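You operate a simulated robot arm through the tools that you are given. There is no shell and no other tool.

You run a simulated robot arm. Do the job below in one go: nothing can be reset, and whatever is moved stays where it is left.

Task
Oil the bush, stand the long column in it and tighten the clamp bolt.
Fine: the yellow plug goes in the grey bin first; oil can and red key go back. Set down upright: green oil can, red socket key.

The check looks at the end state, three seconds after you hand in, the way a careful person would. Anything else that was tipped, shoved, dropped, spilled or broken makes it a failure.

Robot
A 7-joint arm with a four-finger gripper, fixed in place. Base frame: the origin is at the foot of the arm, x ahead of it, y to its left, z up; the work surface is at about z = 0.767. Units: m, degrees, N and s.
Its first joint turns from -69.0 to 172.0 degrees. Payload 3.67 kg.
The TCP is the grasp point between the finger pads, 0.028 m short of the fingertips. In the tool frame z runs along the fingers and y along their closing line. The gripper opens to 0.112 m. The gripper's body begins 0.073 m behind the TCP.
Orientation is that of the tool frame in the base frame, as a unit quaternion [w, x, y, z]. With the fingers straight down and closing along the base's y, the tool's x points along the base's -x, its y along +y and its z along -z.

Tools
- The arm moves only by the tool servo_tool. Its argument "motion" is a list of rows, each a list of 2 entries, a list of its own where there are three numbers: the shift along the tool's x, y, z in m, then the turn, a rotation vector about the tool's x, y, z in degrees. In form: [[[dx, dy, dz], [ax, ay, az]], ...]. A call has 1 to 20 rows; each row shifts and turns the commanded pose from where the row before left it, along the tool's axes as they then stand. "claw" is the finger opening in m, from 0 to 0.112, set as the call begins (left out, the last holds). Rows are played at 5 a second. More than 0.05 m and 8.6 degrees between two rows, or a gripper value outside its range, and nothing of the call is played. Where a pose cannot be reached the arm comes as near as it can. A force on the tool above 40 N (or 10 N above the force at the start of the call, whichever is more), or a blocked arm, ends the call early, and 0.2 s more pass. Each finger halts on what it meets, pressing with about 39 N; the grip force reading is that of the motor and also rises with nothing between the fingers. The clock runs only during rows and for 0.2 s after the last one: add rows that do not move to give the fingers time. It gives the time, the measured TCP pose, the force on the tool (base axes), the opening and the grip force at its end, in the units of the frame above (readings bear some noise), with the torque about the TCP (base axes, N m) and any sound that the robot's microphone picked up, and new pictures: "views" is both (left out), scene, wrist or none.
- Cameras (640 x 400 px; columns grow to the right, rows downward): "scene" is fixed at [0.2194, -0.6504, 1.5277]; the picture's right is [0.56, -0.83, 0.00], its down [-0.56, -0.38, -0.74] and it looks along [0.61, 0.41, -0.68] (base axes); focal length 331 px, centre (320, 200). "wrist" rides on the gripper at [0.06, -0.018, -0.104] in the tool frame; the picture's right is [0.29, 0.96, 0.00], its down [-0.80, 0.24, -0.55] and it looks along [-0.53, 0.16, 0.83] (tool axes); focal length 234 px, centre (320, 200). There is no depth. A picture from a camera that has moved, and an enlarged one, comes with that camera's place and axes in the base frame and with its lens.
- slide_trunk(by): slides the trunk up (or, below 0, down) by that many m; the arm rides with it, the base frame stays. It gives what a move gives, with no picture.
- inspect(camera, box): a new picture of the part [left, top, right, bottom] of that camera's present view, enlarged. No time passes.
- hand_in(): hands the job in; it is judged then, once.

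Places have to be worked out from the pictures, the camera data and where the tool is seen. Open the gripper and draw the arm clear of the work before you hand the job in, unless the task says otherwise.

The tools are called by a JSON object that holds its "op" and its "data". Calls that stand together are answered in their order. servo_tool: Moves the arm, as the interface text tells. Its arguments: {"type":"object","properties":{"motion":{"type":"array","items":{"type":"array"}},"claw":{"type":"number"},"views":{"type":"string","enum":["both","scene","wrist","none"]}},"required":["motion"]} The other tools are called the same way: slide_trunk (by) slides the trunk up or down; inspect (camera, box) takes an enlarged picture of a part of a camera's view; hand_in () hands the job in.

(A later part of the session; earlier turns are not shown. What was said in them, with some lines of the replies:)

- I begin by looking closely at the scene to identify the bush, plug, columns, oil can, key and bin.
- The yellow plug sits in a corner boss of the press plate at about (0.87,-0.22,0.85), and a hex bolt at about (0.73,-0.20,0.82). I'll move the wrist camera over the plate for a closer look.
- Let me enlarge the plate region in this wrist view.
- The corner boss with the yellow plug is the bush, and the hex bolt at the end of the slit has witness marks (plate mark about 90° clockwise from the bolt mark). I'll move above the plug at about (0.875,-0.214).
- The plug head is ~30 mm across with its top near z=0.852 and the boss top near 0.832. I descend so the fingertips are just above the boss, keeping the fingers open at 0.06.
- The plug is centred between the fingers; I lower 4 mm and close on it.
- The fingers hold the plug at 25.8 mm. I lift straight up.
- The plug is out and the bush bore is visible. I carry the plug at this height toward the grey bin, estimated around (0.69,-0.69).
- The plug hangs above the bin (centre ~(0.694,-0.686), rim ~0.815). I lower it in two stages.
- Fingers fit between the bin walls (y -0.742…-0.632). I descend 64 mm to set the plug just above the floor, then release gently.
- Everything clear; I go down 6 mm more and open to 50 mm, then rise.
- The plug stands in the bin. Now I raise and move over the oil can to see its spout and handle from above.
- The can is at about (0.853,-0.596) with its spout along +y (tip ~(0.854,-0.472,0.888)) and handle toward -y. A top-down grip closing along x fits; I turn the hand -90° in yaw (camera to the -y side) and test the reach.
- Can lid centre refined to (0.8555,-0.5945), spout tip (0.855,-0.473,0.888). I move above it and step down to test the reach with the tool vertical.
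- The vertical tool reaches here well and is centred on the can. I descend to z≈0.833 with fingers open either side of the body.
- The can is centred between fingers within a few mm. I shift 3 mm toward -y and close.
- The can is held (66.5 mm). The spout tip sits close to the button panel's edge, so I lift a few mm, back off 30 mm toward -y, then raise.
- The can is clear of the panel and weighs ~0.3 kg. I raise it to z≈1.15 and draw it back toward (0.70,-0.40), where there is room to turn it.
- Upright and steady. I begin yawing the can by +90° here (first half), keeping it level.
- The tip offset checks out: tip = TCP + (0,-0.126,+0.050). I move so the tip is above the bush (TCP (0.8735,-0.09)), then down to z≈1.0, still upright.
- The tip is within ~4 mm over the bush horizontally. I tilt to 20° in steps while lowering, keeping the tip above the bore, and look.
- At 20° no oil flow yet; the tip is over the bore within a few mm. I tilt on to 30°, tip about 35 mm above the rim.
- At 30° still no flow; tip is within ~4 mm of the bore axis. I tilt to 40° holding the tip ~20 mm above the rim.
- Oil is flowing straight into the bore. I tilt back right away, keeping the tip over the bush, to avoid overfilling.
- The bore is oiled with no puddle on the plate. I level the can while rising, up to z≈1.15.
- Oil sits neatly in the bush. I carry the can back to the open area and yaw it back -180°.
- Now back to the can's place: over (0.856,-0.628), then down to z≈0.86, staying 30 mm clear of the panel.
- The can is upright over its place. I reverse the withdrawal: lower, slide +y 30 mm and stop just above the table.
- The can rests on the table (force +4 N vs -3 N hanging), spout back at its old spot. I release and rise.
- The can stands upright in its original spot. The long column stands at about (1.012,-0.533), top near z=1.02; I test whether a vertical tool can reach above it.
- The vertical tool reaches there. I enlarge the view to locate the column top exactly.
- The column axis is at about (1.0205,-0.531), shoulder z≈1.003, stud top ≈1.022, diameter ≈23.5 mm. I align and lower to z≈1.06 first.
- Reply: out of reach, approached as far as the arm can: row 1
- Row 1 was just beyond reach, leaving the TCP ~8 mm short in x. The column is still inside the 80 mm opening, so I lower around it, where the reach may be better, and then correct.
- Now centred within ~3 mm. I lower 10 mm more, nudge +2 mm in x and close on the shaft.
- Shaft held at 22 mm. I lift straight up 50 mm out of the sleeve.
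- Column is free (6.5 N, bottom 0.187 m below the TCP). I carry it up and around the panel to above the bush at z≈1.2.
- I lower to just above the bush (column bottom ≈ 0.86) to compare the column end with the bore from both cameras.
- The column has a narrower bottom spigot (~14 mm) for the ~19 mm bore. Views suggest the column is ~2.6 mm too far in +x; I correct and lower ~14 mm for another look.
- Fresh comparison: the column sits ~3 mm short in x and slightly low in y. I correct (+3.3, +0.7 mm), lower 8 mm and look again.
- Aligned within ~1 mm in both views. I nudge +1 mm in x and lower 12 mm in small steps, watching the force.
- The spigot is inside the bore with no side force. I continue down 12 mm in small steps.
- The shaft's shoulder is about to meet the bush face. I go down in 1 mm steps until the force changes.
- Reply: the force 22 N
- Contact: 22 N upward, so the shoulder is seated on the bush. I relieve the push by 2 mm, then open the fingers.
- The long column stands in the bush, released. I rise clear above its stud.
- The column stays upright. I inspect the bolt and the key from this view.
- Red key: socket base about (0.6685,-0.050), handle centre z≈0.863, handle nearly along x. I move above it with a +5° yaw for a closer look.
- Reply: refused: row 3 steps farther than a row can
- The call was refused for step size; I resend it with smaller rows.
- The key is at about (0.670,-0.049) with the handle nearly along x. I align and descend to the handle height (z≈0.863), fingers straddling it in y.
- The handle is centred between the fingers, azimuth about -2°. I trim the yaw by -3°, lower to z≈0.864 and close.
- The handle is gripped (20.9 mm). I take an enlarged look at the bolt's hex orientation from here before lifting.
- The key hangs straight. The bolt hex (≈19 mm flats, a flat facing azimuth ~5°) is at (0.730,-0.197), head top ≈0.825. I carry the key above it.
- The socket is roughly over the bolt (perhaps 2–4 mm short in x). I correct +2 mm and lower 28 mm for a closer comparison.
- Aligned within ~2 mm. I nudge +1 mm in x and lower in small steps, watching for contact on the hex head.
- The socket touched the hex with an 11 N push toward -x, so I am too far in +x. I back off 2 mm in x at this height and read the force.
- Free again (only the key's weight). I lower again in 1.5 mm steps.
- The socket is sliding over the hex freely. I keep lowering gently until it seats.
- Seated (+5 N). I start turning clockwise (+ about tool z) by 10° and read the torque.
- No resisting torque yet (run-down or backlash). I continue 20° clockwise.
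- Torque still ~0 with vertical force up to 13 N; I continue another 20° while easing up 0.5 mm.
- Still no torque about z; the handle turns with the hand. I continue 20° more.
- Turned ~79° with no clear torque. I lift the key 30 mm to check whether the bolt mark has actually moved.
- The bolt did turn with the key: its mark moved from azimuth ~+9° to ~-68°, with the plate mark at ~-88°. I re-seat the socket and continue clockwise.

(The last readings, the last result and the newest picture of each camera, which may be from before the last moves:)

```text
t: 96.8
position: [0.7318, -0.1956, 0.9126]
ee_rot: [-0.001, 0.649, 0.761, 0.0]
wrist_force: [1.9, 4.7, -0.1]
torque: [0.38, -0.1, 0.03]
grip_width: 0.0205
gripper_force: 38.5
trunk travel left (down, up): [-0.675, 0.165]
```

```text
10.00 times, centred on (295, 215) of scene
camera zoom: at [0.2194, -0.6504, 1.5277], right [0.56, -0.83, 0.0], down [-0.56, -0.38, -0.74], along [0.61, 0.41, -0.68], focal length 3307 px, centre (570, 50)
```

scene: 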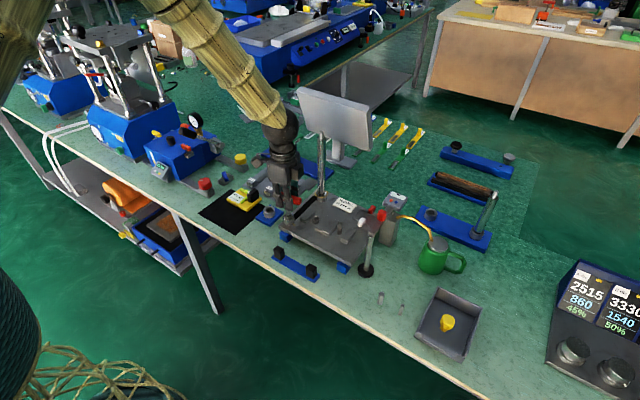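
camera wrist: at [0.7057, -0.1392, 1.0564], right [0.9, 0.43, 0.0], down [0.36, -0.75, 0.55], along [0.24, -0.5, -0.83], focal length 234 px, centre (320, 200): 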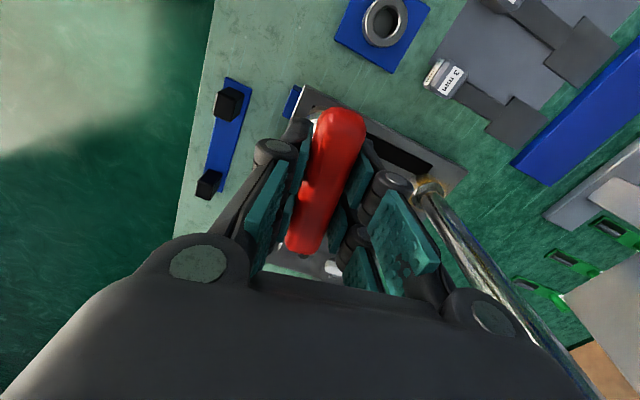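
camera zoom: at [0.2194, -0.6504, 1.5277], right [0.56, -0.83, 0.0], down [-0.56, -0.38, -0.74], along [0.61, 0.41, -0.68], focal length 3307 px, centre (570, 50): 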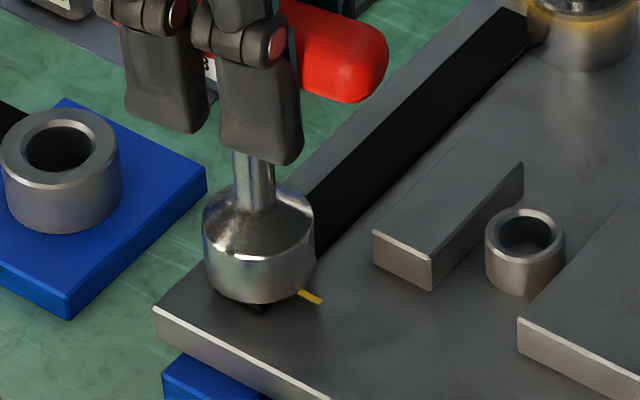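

Re-seated. I continue clockwise in 3° steps, watching the torque.

{"op": "servo_tool", "data": {"motion": [[[0, 0, 0], [0, 0, 3]], [[0, 0, 0], [0, 0, 3]], [[0, 0, 0], [0, 0, 3]], [[0, 0, 0], [0, 0, 3]]], "claw": 0.0, "views": "none"}}

{"op": "servo_tool", "data": {"motion": [[[0, 0, 0], [0, 0, 3]], [[0, 0, 0], [0, 0, 3]], [[0, 0, 0], [0, 0, 3]]], "claw": 0.0}}

{"op": "inspect", "data": {"camera": "scene", "box": [265, 175, 325, 235]}}

```text
t: 97.8
position: [0.7319, -0.1968, 0.9127]
ee_rot: [0.0, 0.726, 0.688, 0.0]
wrist_force: [1.0, 3.0, 1.5]
torque: [0.17, -0.02, 0.02]
grip_width: 0.0207
gripper_force: 39.2
trunk travel left (down, up): [-0.675, 0.165]
```

```text
t: 98.6
position: [0.7327, -0.1962, 0.9128]
ee_rot: [-0.001, 0.776, 0.63, 0.0]
wrist_force: [-4.3, 4.3, -4.5]
torque: [0.17, 0.25, 0.27]
grip_width: 0.0209
gripper_force: 39.1
trunk travel left (down, up): [-0.675, 0.165]
camera wrist: at [0.7281, -0.1334, 1.018], right [1.0, 0.08, 0.0], down [0.07, -0.83, 0.55], along [0.04, -0.55, -0.83], focal length 234 px, centre (320, 200)
```

scene: 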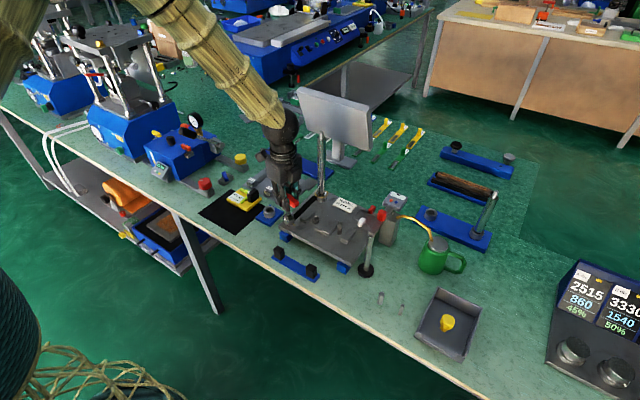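
wrist: 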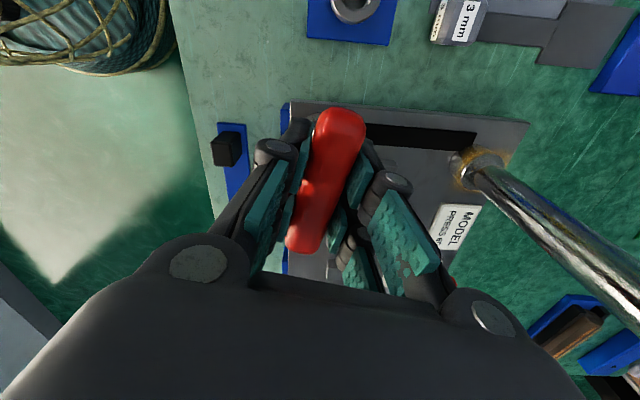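

```text
6.67 times, centred on (295, 205) of scene
camera zoom: at [0.2194, -0.6504, 1.5277], right [0.56, -0.83, 0.0], down [-0.56, -0.38, -0.74], along [0.61, 0.41, -0.68], focal length 2205 px, centre (487, 167)
```

zoom: 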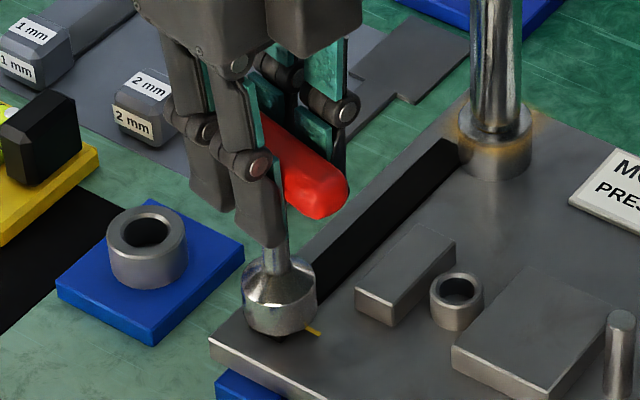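

Torque is building (0.27 N·m) as the mark should be near alignment. I turn on in 2° steps to tighten.

{"op": "servo_tool", "data": {"motion": [[[0, 0, 0], [0, 0, 2]], [[0, 0, 0], [0, 0, 2]], [[0, 0, 0], [0, 0, 0]]], "claw": 0.0, "views": "none"}}

{"op": "servo_tool", "data": {"motion": [[[0, 0, 0], [0, 0, 2]], [[0, 0, 0], [0, 0, 2]], [[0, 0, 0], [0, 0, 0]]], "claw": 0.0, "views": "none"}}

```text
t: 99.4
position: [0.7328, -0.1971, 0.9138]
ee_rot: [0.0, 0.799, 0.602, 0.0]
wrist_force: [-1.7, 1.1, -5.2]
torque: [-0.06, 0.14, 1.02]
grip_width: 0.0208
gripper_force: 39.5
trunk travel left (down, up): [-0.675, 0.165]
```

```text
t: 100.2
position: [0.733, -0.1961, 0.9135]
ee_rot: [0.0, 0.819, 0.574, 0.0]
wrist_force: [-1.9, -0.4, -2.5]
torque: [-0.19, 0.16, 1.81]
grip_width: 0.0213
gripper_force: 39.0
trunk travel left (down, up): [-0.675, 0.165]
```

Torque 1.8 N·m and rising. I unload by turning back a few degrees, then lift to check the mark against the plate line.

{"op": "servo_tool", "data": {"motion": [[[0, 0, 0], [0, 0, -3]], [[0, 0, 0], [0, 0, -3]], [[0, 0, 0], [0, 0, -2]], [[0, 0, 0], [0, 0, 0]]], "claw": 0.0, "views": "none"}}

{"op": "servo_tool", "data": {"motion": [[[0, 0, -0.005], [0, 0, 0]], [[0, 0, -0.01], [0, 0, 0]], [[0, 0, -0.015], [0, 0, 0]], [[0, 0, -0.01], [0, 0, 0]], [[0, 0, 0], [0, 0, 0]]], "claw": 0.0}}

{"op": "inspect", "data": {"camera": "scene", "box": [275, 195, 315, 235]}}

```text
t: 101.2
position: [0.7317, -0.1958, 0.9132]
ee_rot: [0.0, 0.778, 0.629, 0.0]
wrist_force: [0.3, 1.8, 1.1]
torque: [-0.06, -0.1, 0.03]
grip_width: 0.0208
gripper_force: 39.1
trunk travel left (down, up): [-0.675, 0.165]
```

```text
t: 102.4
position: [0.7335, -0.1964, 0.9522]
ee_rot: [-0.001, 0.777, 0.629, 0.0]
wrist_force: [0.6, -0.3, -2.2]
torque: [-0.01, 0.04, 0.0]
grip_width: 0.0207
gripper_force: 38.9
trunk travel left (down, up): [-0.675, 0.165]
camera wrist: at [0.7288, -0.1335, 1.0575], right [1.0, 0.08, 0.0], down [0.07, -0.83, 0.55], along [0.04, -0.55, -0.83], focal length 234 px, centre (320, 200)
```

scene: 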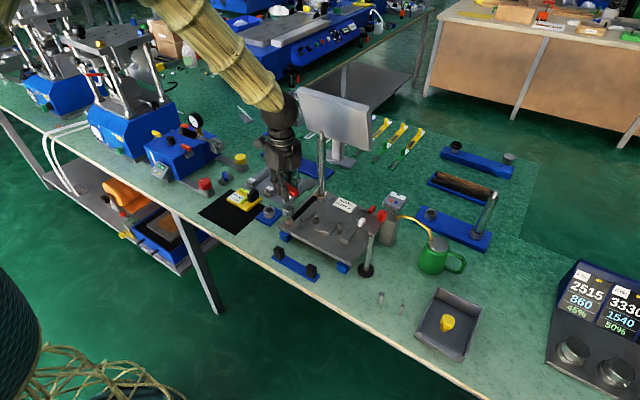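
wrist: 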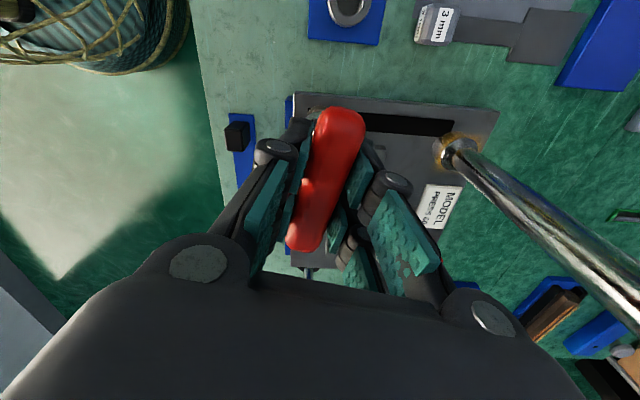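

```text
10.00 times, centred on (295, 215) of scene
camera zoom: at [0.2194, -0.6504, 1.5277], right [0.56, -0.83, 0.0], down [-0.56, -0.38, -0.74], along [0.61, 0.41, -0.68], focal length 3307 px, centre (570, 50)
```

zoom: 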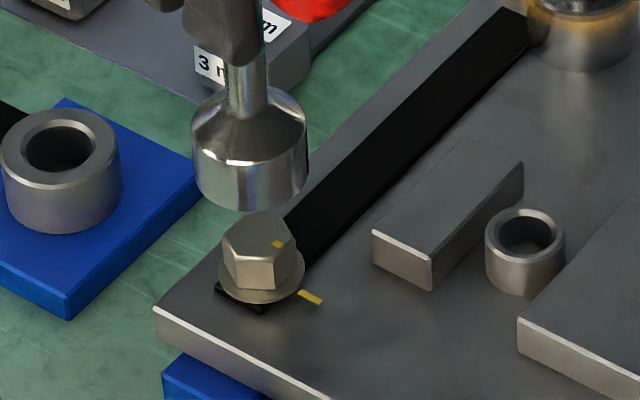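

The bolt mark (azimuth ≈ -89°) now lines up with the plate mark (≈ -87°), and it resisted with 1.8 N·m, so the clamp is tight. I raise the key, rotate the hand back -100°, and carry it to the mat.

{"op": "servo_tool", "data": {"motion": [[[0, 0, -0.02], [0, 0, 0]], [[0, 0, 0], [0, 0, -8]], [[0, 0, 0], [0, 0, -8]], [[0, 0, 0], [0, 0, -8]], [[0, 0, 0], [0, 0, -8]], [[0, 0, 0], [0, 0, -8]], [[0, 0, 0], [0, 0, -8]], [[0, 0, 0], [0, 0, -8]], [[0, 0, 0], [0, 0, -8]], [[0, 0, 0], [0, 0, -8]], [[0, 0, 0], [0, 0, -8]], [[0, 0, 0], [0, 0, -8]], [[0, 0, 0], [0, 0, -8]], [[0, 0, 0], [0, 0, -4]], [[0, 0, 0], [0, 0, 0]]], "claw": 0.0}}

{"op": "servo_tool", "data": {"motion": [[[0.0168, 0.0365, 0], [0, 0, 0]], [[0.0168, 0.0365, 0], [0, 0, 0]], [[0.0168, 0.0365, 0], [0, 0, 0]], [[0.0168, 0.0363, 0], [0, 0, 0]], [[0, 0, 0], [0, 0, 0]]], "claw": 0.0}}

{"op": "inspect", "data": {"camera": "scene", "box": [200, 130, 300, 240]}}

```text
t: 105.6
position: [0.7319, -0.1959, 0.9734]
ee_rot: [0.0, 0.017, 1.0, 0.0]
wrist_force: [1.2, 0.4, -1.5]
torque: [-0.01, -0.01, 0.01]
grip_width: 0.0207
gripper_force: 39.4
trunk travel left (down, up): [-0.675, 0.165]
camera wrist: at [0.6723, -0.2113, 1.0781], right [-0.26, 0.97, 0.0], down [0.81, 0.21, 0.55], along [0.54, 0.14, -0.83], focal length 234 px, centre (320, 200)
```

scene: 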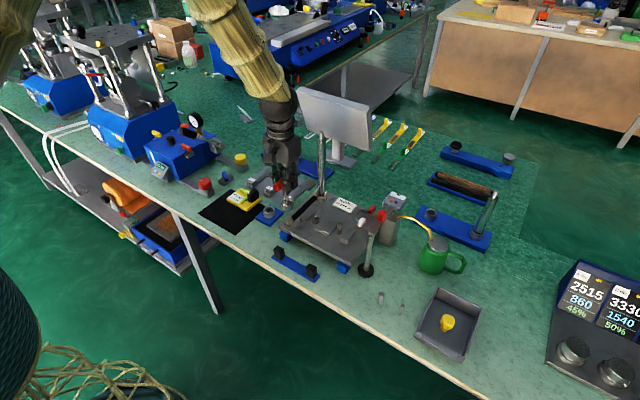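
wrist: 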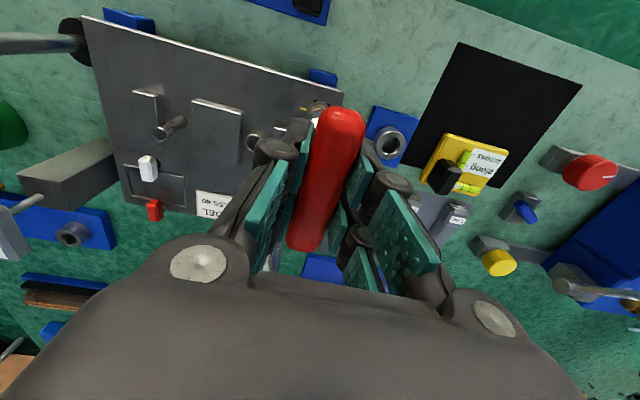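

```text
t: 106.8
position: [0.6723, -0.049, 0.9724]
ee_rot: [0.0, 0.019, 1.0, 0.001]
wrist_force: [0.8, -0.6, -2.4]
torque: [0.0, 0.02, -0.01]
grip_width: 0.0208
gripper_force: 38.9
trunk travel left (down, up): [-0.675, 0.165]
camera wrist: at [0.6124, -0.0636, 1.0777], right [-0.25, 0.97, 0.0], down [0.81, 0.21, 0.55], along [0.54, 0.14, -0.83], focal length 234 px, centre (320, 200)
```

scene: 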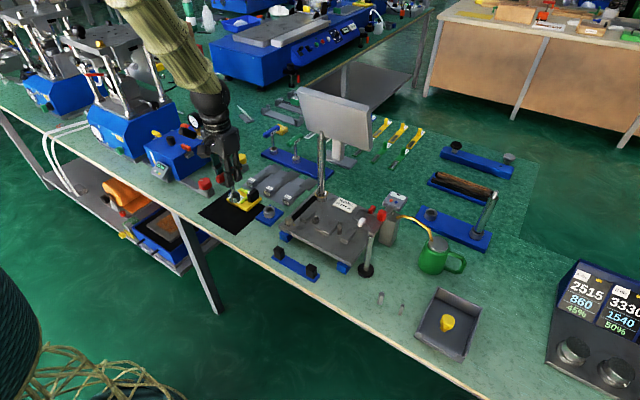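
wrist: 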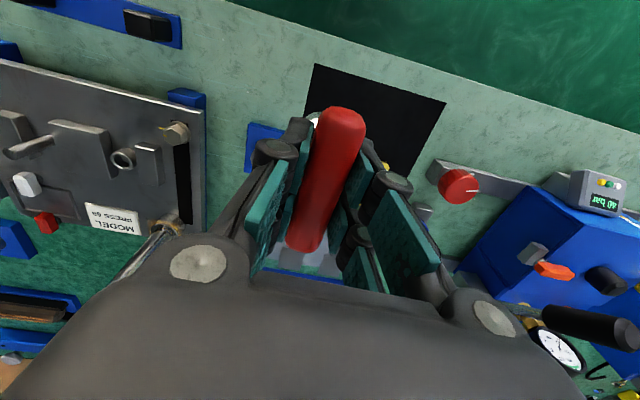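

```text
3.64 times, centred on (250, 185) of scene
camera zoom: at [0.2194, -0.6504, 1.5277], right [0.56, -0.83, 0.0], down [-0.56, -0.38, -0.74], along [0.61, 0.41, -0.68], focal length 1203 px, centre (574, 254)
```

zoom: 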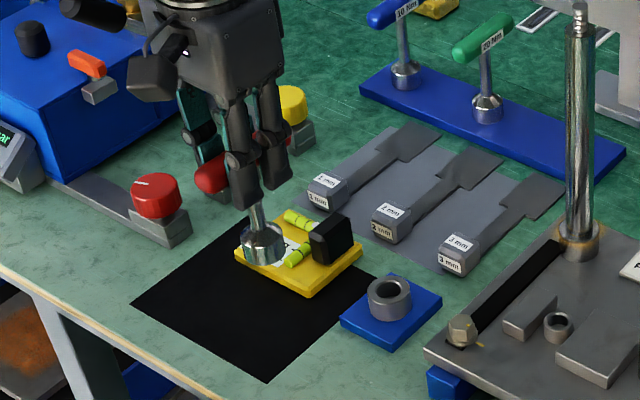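

The key is upright over its spot on the mat. I lower to just above the mat.

{"op": "servo_tool", "data": {"motion": [[[0.0012, 0, 0.03], [0, 0, 0]], [[0, 0, 0.03], [0, 0, 0]], [[0, 0, 0.025], [0, 0, 0]], [[0, 0, 0.012], [0, 0, 0]], [[0, 0, 0.005], [0, 0, 0]], [[0, 0, 0], [0, 0, 0]]], "claw": 0.0}}

{"op": "inspect", "data": {"camera": "scene", "box": [200, 150, 300, 250]}}

```text
t: 108.2
position: [0.6685, -0.0484, 0.8696]
ee_rot: [0.0, 0.017, 1.0, 0.0]
wrist_force: [0.4, -0.5, -1.7]
torque: [0.0, -0.01, 0.0]
grip_width: 0.0208
gripper_force: 39.1
trunk travel left (down, up): [-0.675, 0.165]
camera wrist: at [0.6093, -0.0641, 0.9757], right [-0.25, 0.97, 0.0], down [0.81, 0.21, 0.55], along [0.54, 0.14, -0.83], focal length 234 px, centre (320, 200)
```

scene: 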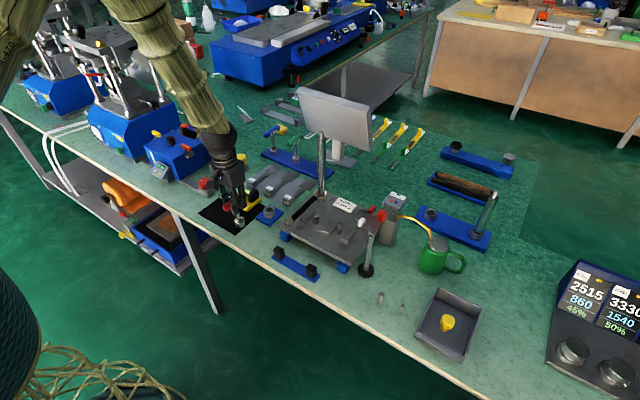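
wrist: 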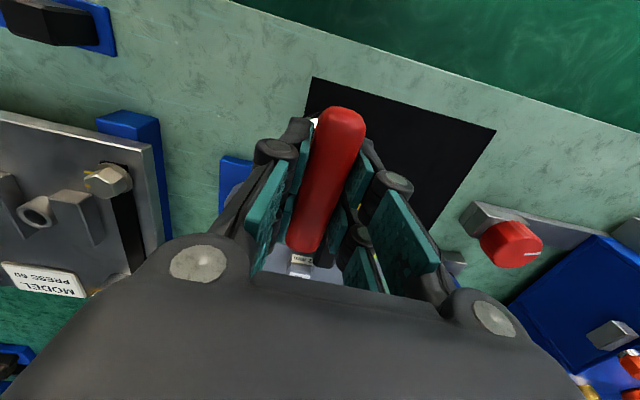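

```text
4.00 times, centred on (250, 200) of scene
camera zoom: at [0.2194, -0.6504, 1.5277], right [0.56, -0.83, 0.0], down [-0.56, -0.38, -0.74], along [0.61, 0.41, -0.68], focal length 1323 px, centre (600, 200)
```

zoom: 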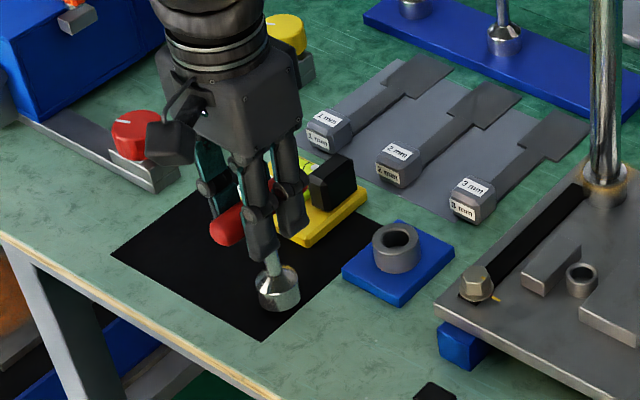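

Nearly down (socket at its original spot within 1–2 mm). I lower in 1 mm steps to touch.

{"op": "servo_tool", "data": {"motion": [[[-0.001, 0, 0.002], [0, 0, 0]], [[0, 0, 0.0015], [0, 0, 0]], [[0, 0, 0.001], [0, 0, 0]], [[0, 0, 0], [0, 0, 0]]], "claw": 0.0, "views": "none"}}

{"op": "servo_tool", "data": {"motion": [[[0, 0, 0.001], [0, 0, 0]], [[0, 0, 0.001], [0, 0, 0]], [[0, 0, 0], [0, 0, 0]]], "claw": 0.0, "views": "none"}}

```text
t: 109.2
position: [0.6683, -0.047, 0.8657]
ee_rot: [0.0, 0.017, 1.0, 0.001]
wrist_force: [0.4, -0.3, -2.5]
torque: [0.01, 0.0, 0.01]
grip_width: 0.0209
gripper_force: 38.5
trunk travel left (down, up): [-0.675, 0.165]
```

```text
t: 110.0
position: [0.6698, -0.0476, 0.8655]
ee_rot: [0.001, 0.017, 1.0, 0.0]
wrist_force: [-0.6, 0.2, -3.1]
torque: [-0.02, -0.02, 0.0]
grip_width: 0.021
gripper_force: 39.2
trunk travel left (down, up): [-0.675, 0.165]
```

Still hanging; I go 1 mm at a time a little further.

{"op": "servo_tool", "data": {"motion": [[[0, 0, 0.001], [0, 0, 0]], [[0, 0, 0.001], [0, 0, 0]], [[0, 0, 0], [0, 0, 0]]], "claw": 0.0, "views": "scene"}}

{"op": "inspect", "data": {"camera": "scene", "box": [215, 180, 275, 240]}}

```text
t: 110.8
position: [0.6696, -0.0477, 0.8642]
ee_rot: [0.001, 0.018, 1.0, 0.001]
wrist_force: [-1.2, -1.5, 12.1]
torque: [0.0, -0.01, -0.01]
grip_width: 0.0208
gripper_force: 39.3
trunk travel left (down, up): [-0.675, 0.165]
```

scene: 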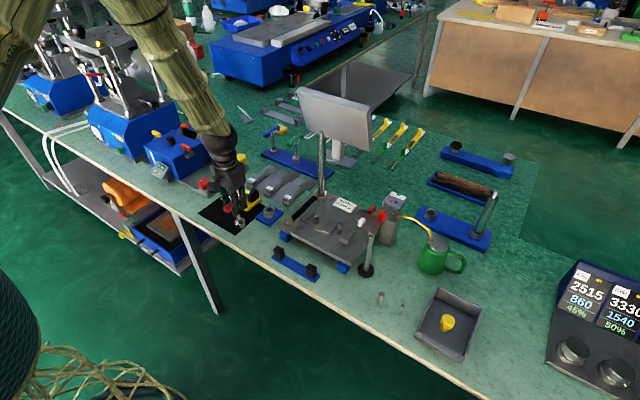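

```text
6.67 times, centred on (245, 210) of scene
camera zoom: at [0.2194, -0.6504, 1.5277], right [0.56, -0.83, 0.0], down [-0.56, -0.38, -0.74], along [0.61, 0.41, -0.68], focal length 2205 px, centre (820, 133)
```

zoom: 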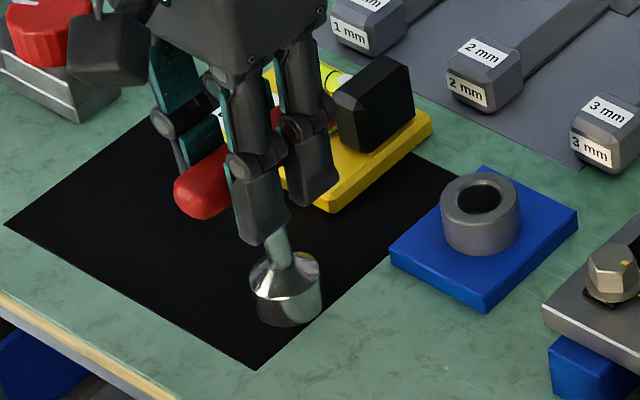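

Standing on the mat with the torque near zero. I relieve 1 mm, open, and rise.

{"op": "servo_tool", "data": {"motion": [[[0, 0, -0.001], [0, 0, 0]], [[0, 0, 0], [0, 0, 0]]], "claw": 0.0, "views": "none"}}

{"op": "servo_tool", "data": {"motion": [[[0, 0, 0], [0, 0, 0]], [[0, 0, 0], [0, 0, 0]], [[0, 0, 0], [0, 0, 0]]], "claw": 0.07}}

{"op": "inspect", "data": {"camera": "scene", "box": [215, 180, 275, 240]}}

```text
t: 111.4
position: [0.6696, -0.0477, 0.8641]
ee_rot: [0.001, 0.018, 1.0, 0.0]
wrist_force: [3.3, -1.4, 5.8]
torque: [-0.01, -0.5, -0.03]
grip_width: 0.0208
gripper_force: 38.5
trunk travel left (down, up): [-0.675, 0.165]
```

```text
t: 112.2
position: [0.6701, -0.0482, 0.8631]
ee_rot: [0.0, 0.018, 1.0, 0.001]
wrist_force: [0.4, -0.1, -0.4]
torque: [0.0, 0.05, -0.03]
grip_width: 0.0698
gripper_force: 0.1
trunk travel left (down, up): [-0.675, 0.165]
camera wrist: at [0.61, -0.0636, 0.9688], right [-0.25, 0.97, 0.0], down [0.81, 0.21, 0.55], along [0.54, 0.14, -0.83], focal length 234 px, centre (320, 200)
```

scene: 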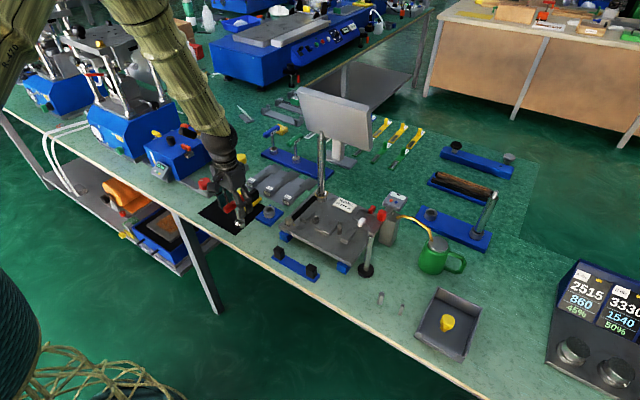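
wrist: 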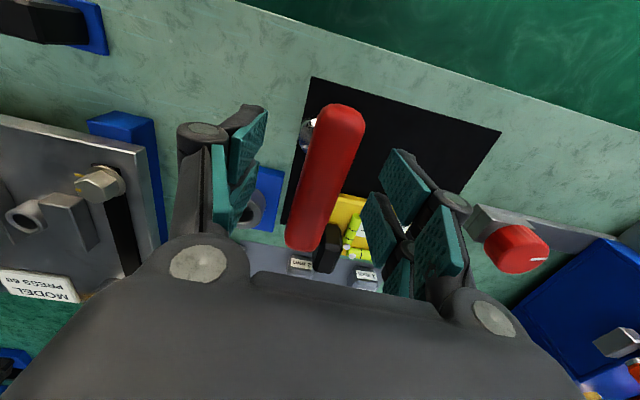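

```text
6.67 times, centred on (245, 210) of scene
camera zoom: at [0.2194, -0.6504, 1.5277], right [0.56, -0.83, 0.0], down [-0.56, -0.38, -0.74], along [0.61, 0.41, -0.68], focal length 2205 px, centre (820, 133)
```

zoom: 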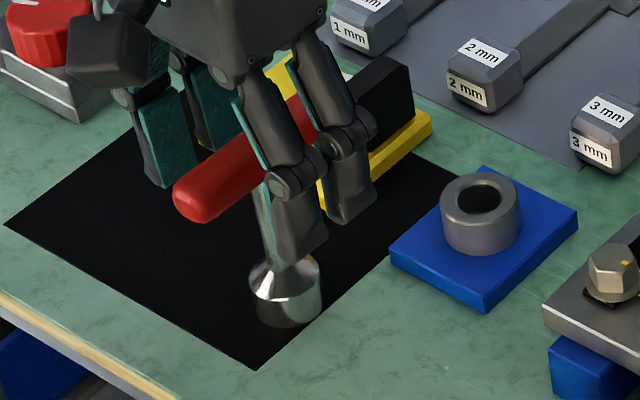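

The key stands on its own. I rise straight up and draw the arm back, then check everything.

{"op": "servo_tool", "data": {"motion": [[[0, 0, -0.02], [0, 0, 0]], [[0, 0, -0.03], [0, 0, 0]], [[0, 0, -0.04], [0, 0, 0]], [[0, 0, -0.045], [0, 0, 0]], [[0, 0, -0.045], [0, 0, 0]], [[0, 0, -0.045], [0, 0, 0]], [[0, 0, -0.045], [0, 0, 0]], [[0.02, 0, -0.03], [0, 0, 0]], [[0.03, 0, 0], [0, 0, 0]], [[0.03, 0, 0], [0, 0, 0]]], "claw": 0.07}}

{"op": "inspect", "data": {"camera": "scene", "box": [200, 140, 310, 250]}}

{"op": "inspect", "data": {"camera": "scene", "box": [270, 120, 400, 280]}}

{"op": "inspect", "data": {"camera": "scene", "box": [275, 195, 315, 235]}}

{"op": "inspect", "data": {"camera": "scene", "box": [360, 130, 540, 370]}}

```text
t: 114.4
position: [0.5881, -0.0464, 1.1666]
ee_rot: [0.001, 0.017, 1.0, 0.0]
wrist_force: [-0.3, 0.3, 0.1]
torque: [-0.03, -0.05, -0.05]
grip_width: 0.0698
gripper_force: 0.0
trunk travel left (down, up): [-0.675, 0.165]
camera wrist: at [0.5281, -0.061, 1.2704], right [-0.25, 0.97, 0.0], down [0.8, 0.21, 0.56], along [0.54, 0.14, -0.83], focal length 234 px, centre (320, 200)
```

scene: 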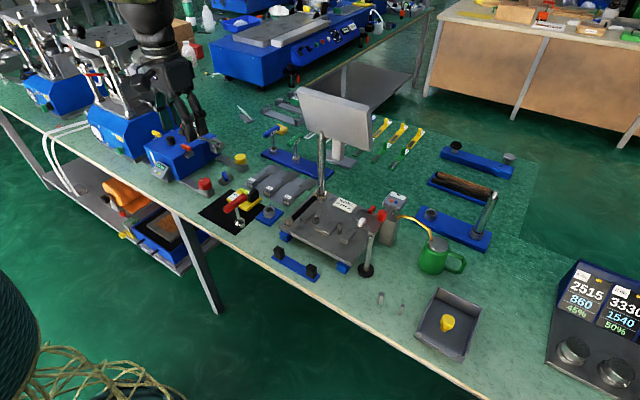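
wrist: 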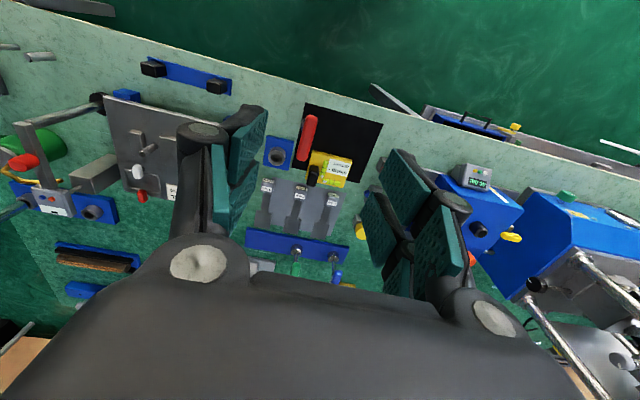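

```text
3.64 times, centred on (255, 195) of scene
camera zoom: at [0.2194, -0.6504, 1.5277], right [0.56, -0.83, 0.0], down [-0.56, -0.38, -0.74], along [0.61, 0.41, -0.68], focal length 1203 px, centre (556, 218)
```

zoom: 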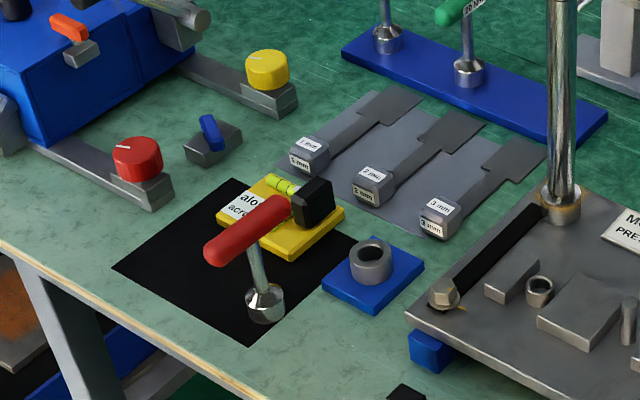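

```text
2.50 times, centred on (335, 200) of scene
camera zoom: at [0.2194, -0.6504, 1.5277], right [0.56, -0.83, 0.0], down [-0.56, -0.38, -0.74], along [0.61, 0.41, -0.68], focal length 827 px, centre (282, 200)
```

zoom: 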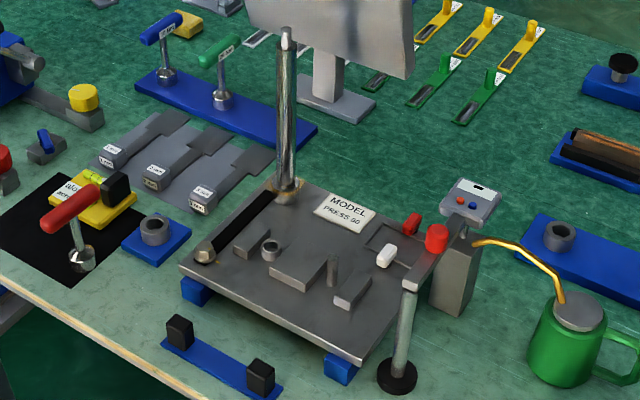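

```text
10.00 times, centred on (295, 215) of scene
camera zoom: at [0.2194, -0.6504, 1.5277], right [0.56, -0.83, 0.0], down [-0.56, -0.38, -0.74], along [0.61, 0.41, -0.68], focal length 3307 px, centre (570, 50)
```

zoom: 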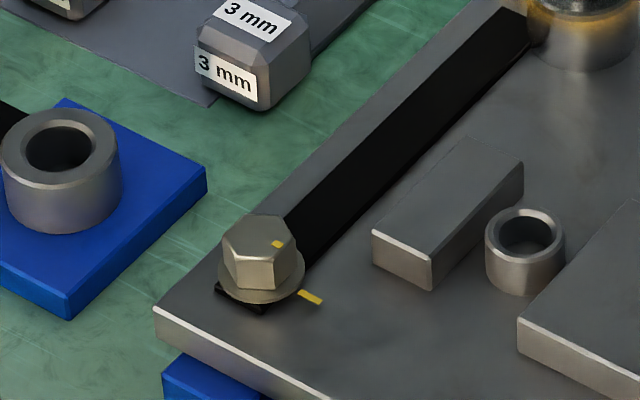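

```text
1.67 times, centred on (450, 250) of scene
camera zoom: at [0.2194, -0.6504, 1.5277], right [0.56, -0.83, 0.0], down [-0.56, -0.38, -0.74], along [0.61, 0.41, -0.68], focal length 551 px, centre (103, 117)
```

zoom: 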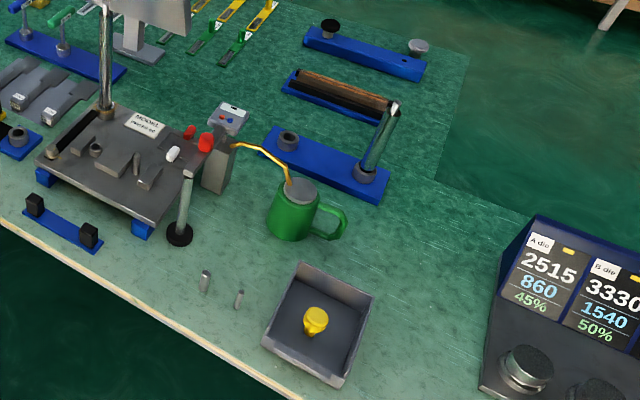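

Everything checks out: plug in the bin, bush oiled, long column upright in the bush, bolt mark aligned with the plate mark, oil can and red key upright in their places, arm clear and gripper open. I hand the job in.

{"op": "hand_in", "data": {}}

```text
The job is handed in.
```

The job is done and handed in. The last pictures before hand-in showed nothing tipped, spilled or displaced.

- **Yellow plug:** it came out first and stands in the grey bin.
- **Bush:** I poured oil straight into the bore until it showed full. A faint amber tint shows around the boss, with no puddle on the plate.
- **Long column:** it stands upright in the bush with its shoulder seated on the bush face.
- **Clamp bolt:** I turned it about 98° clockwise with the red key. Its yellow mark now lines up with the plate mark to within about 2°. It resisted with 1.8 N·m at the end and stayed put when I backed the key off. No torque was given, so I went by the marks and that resistance.
- **Oil can and red key:** both are upright, within a millimetre or two of where they started.

The arm is clear of the work with the gripper open.
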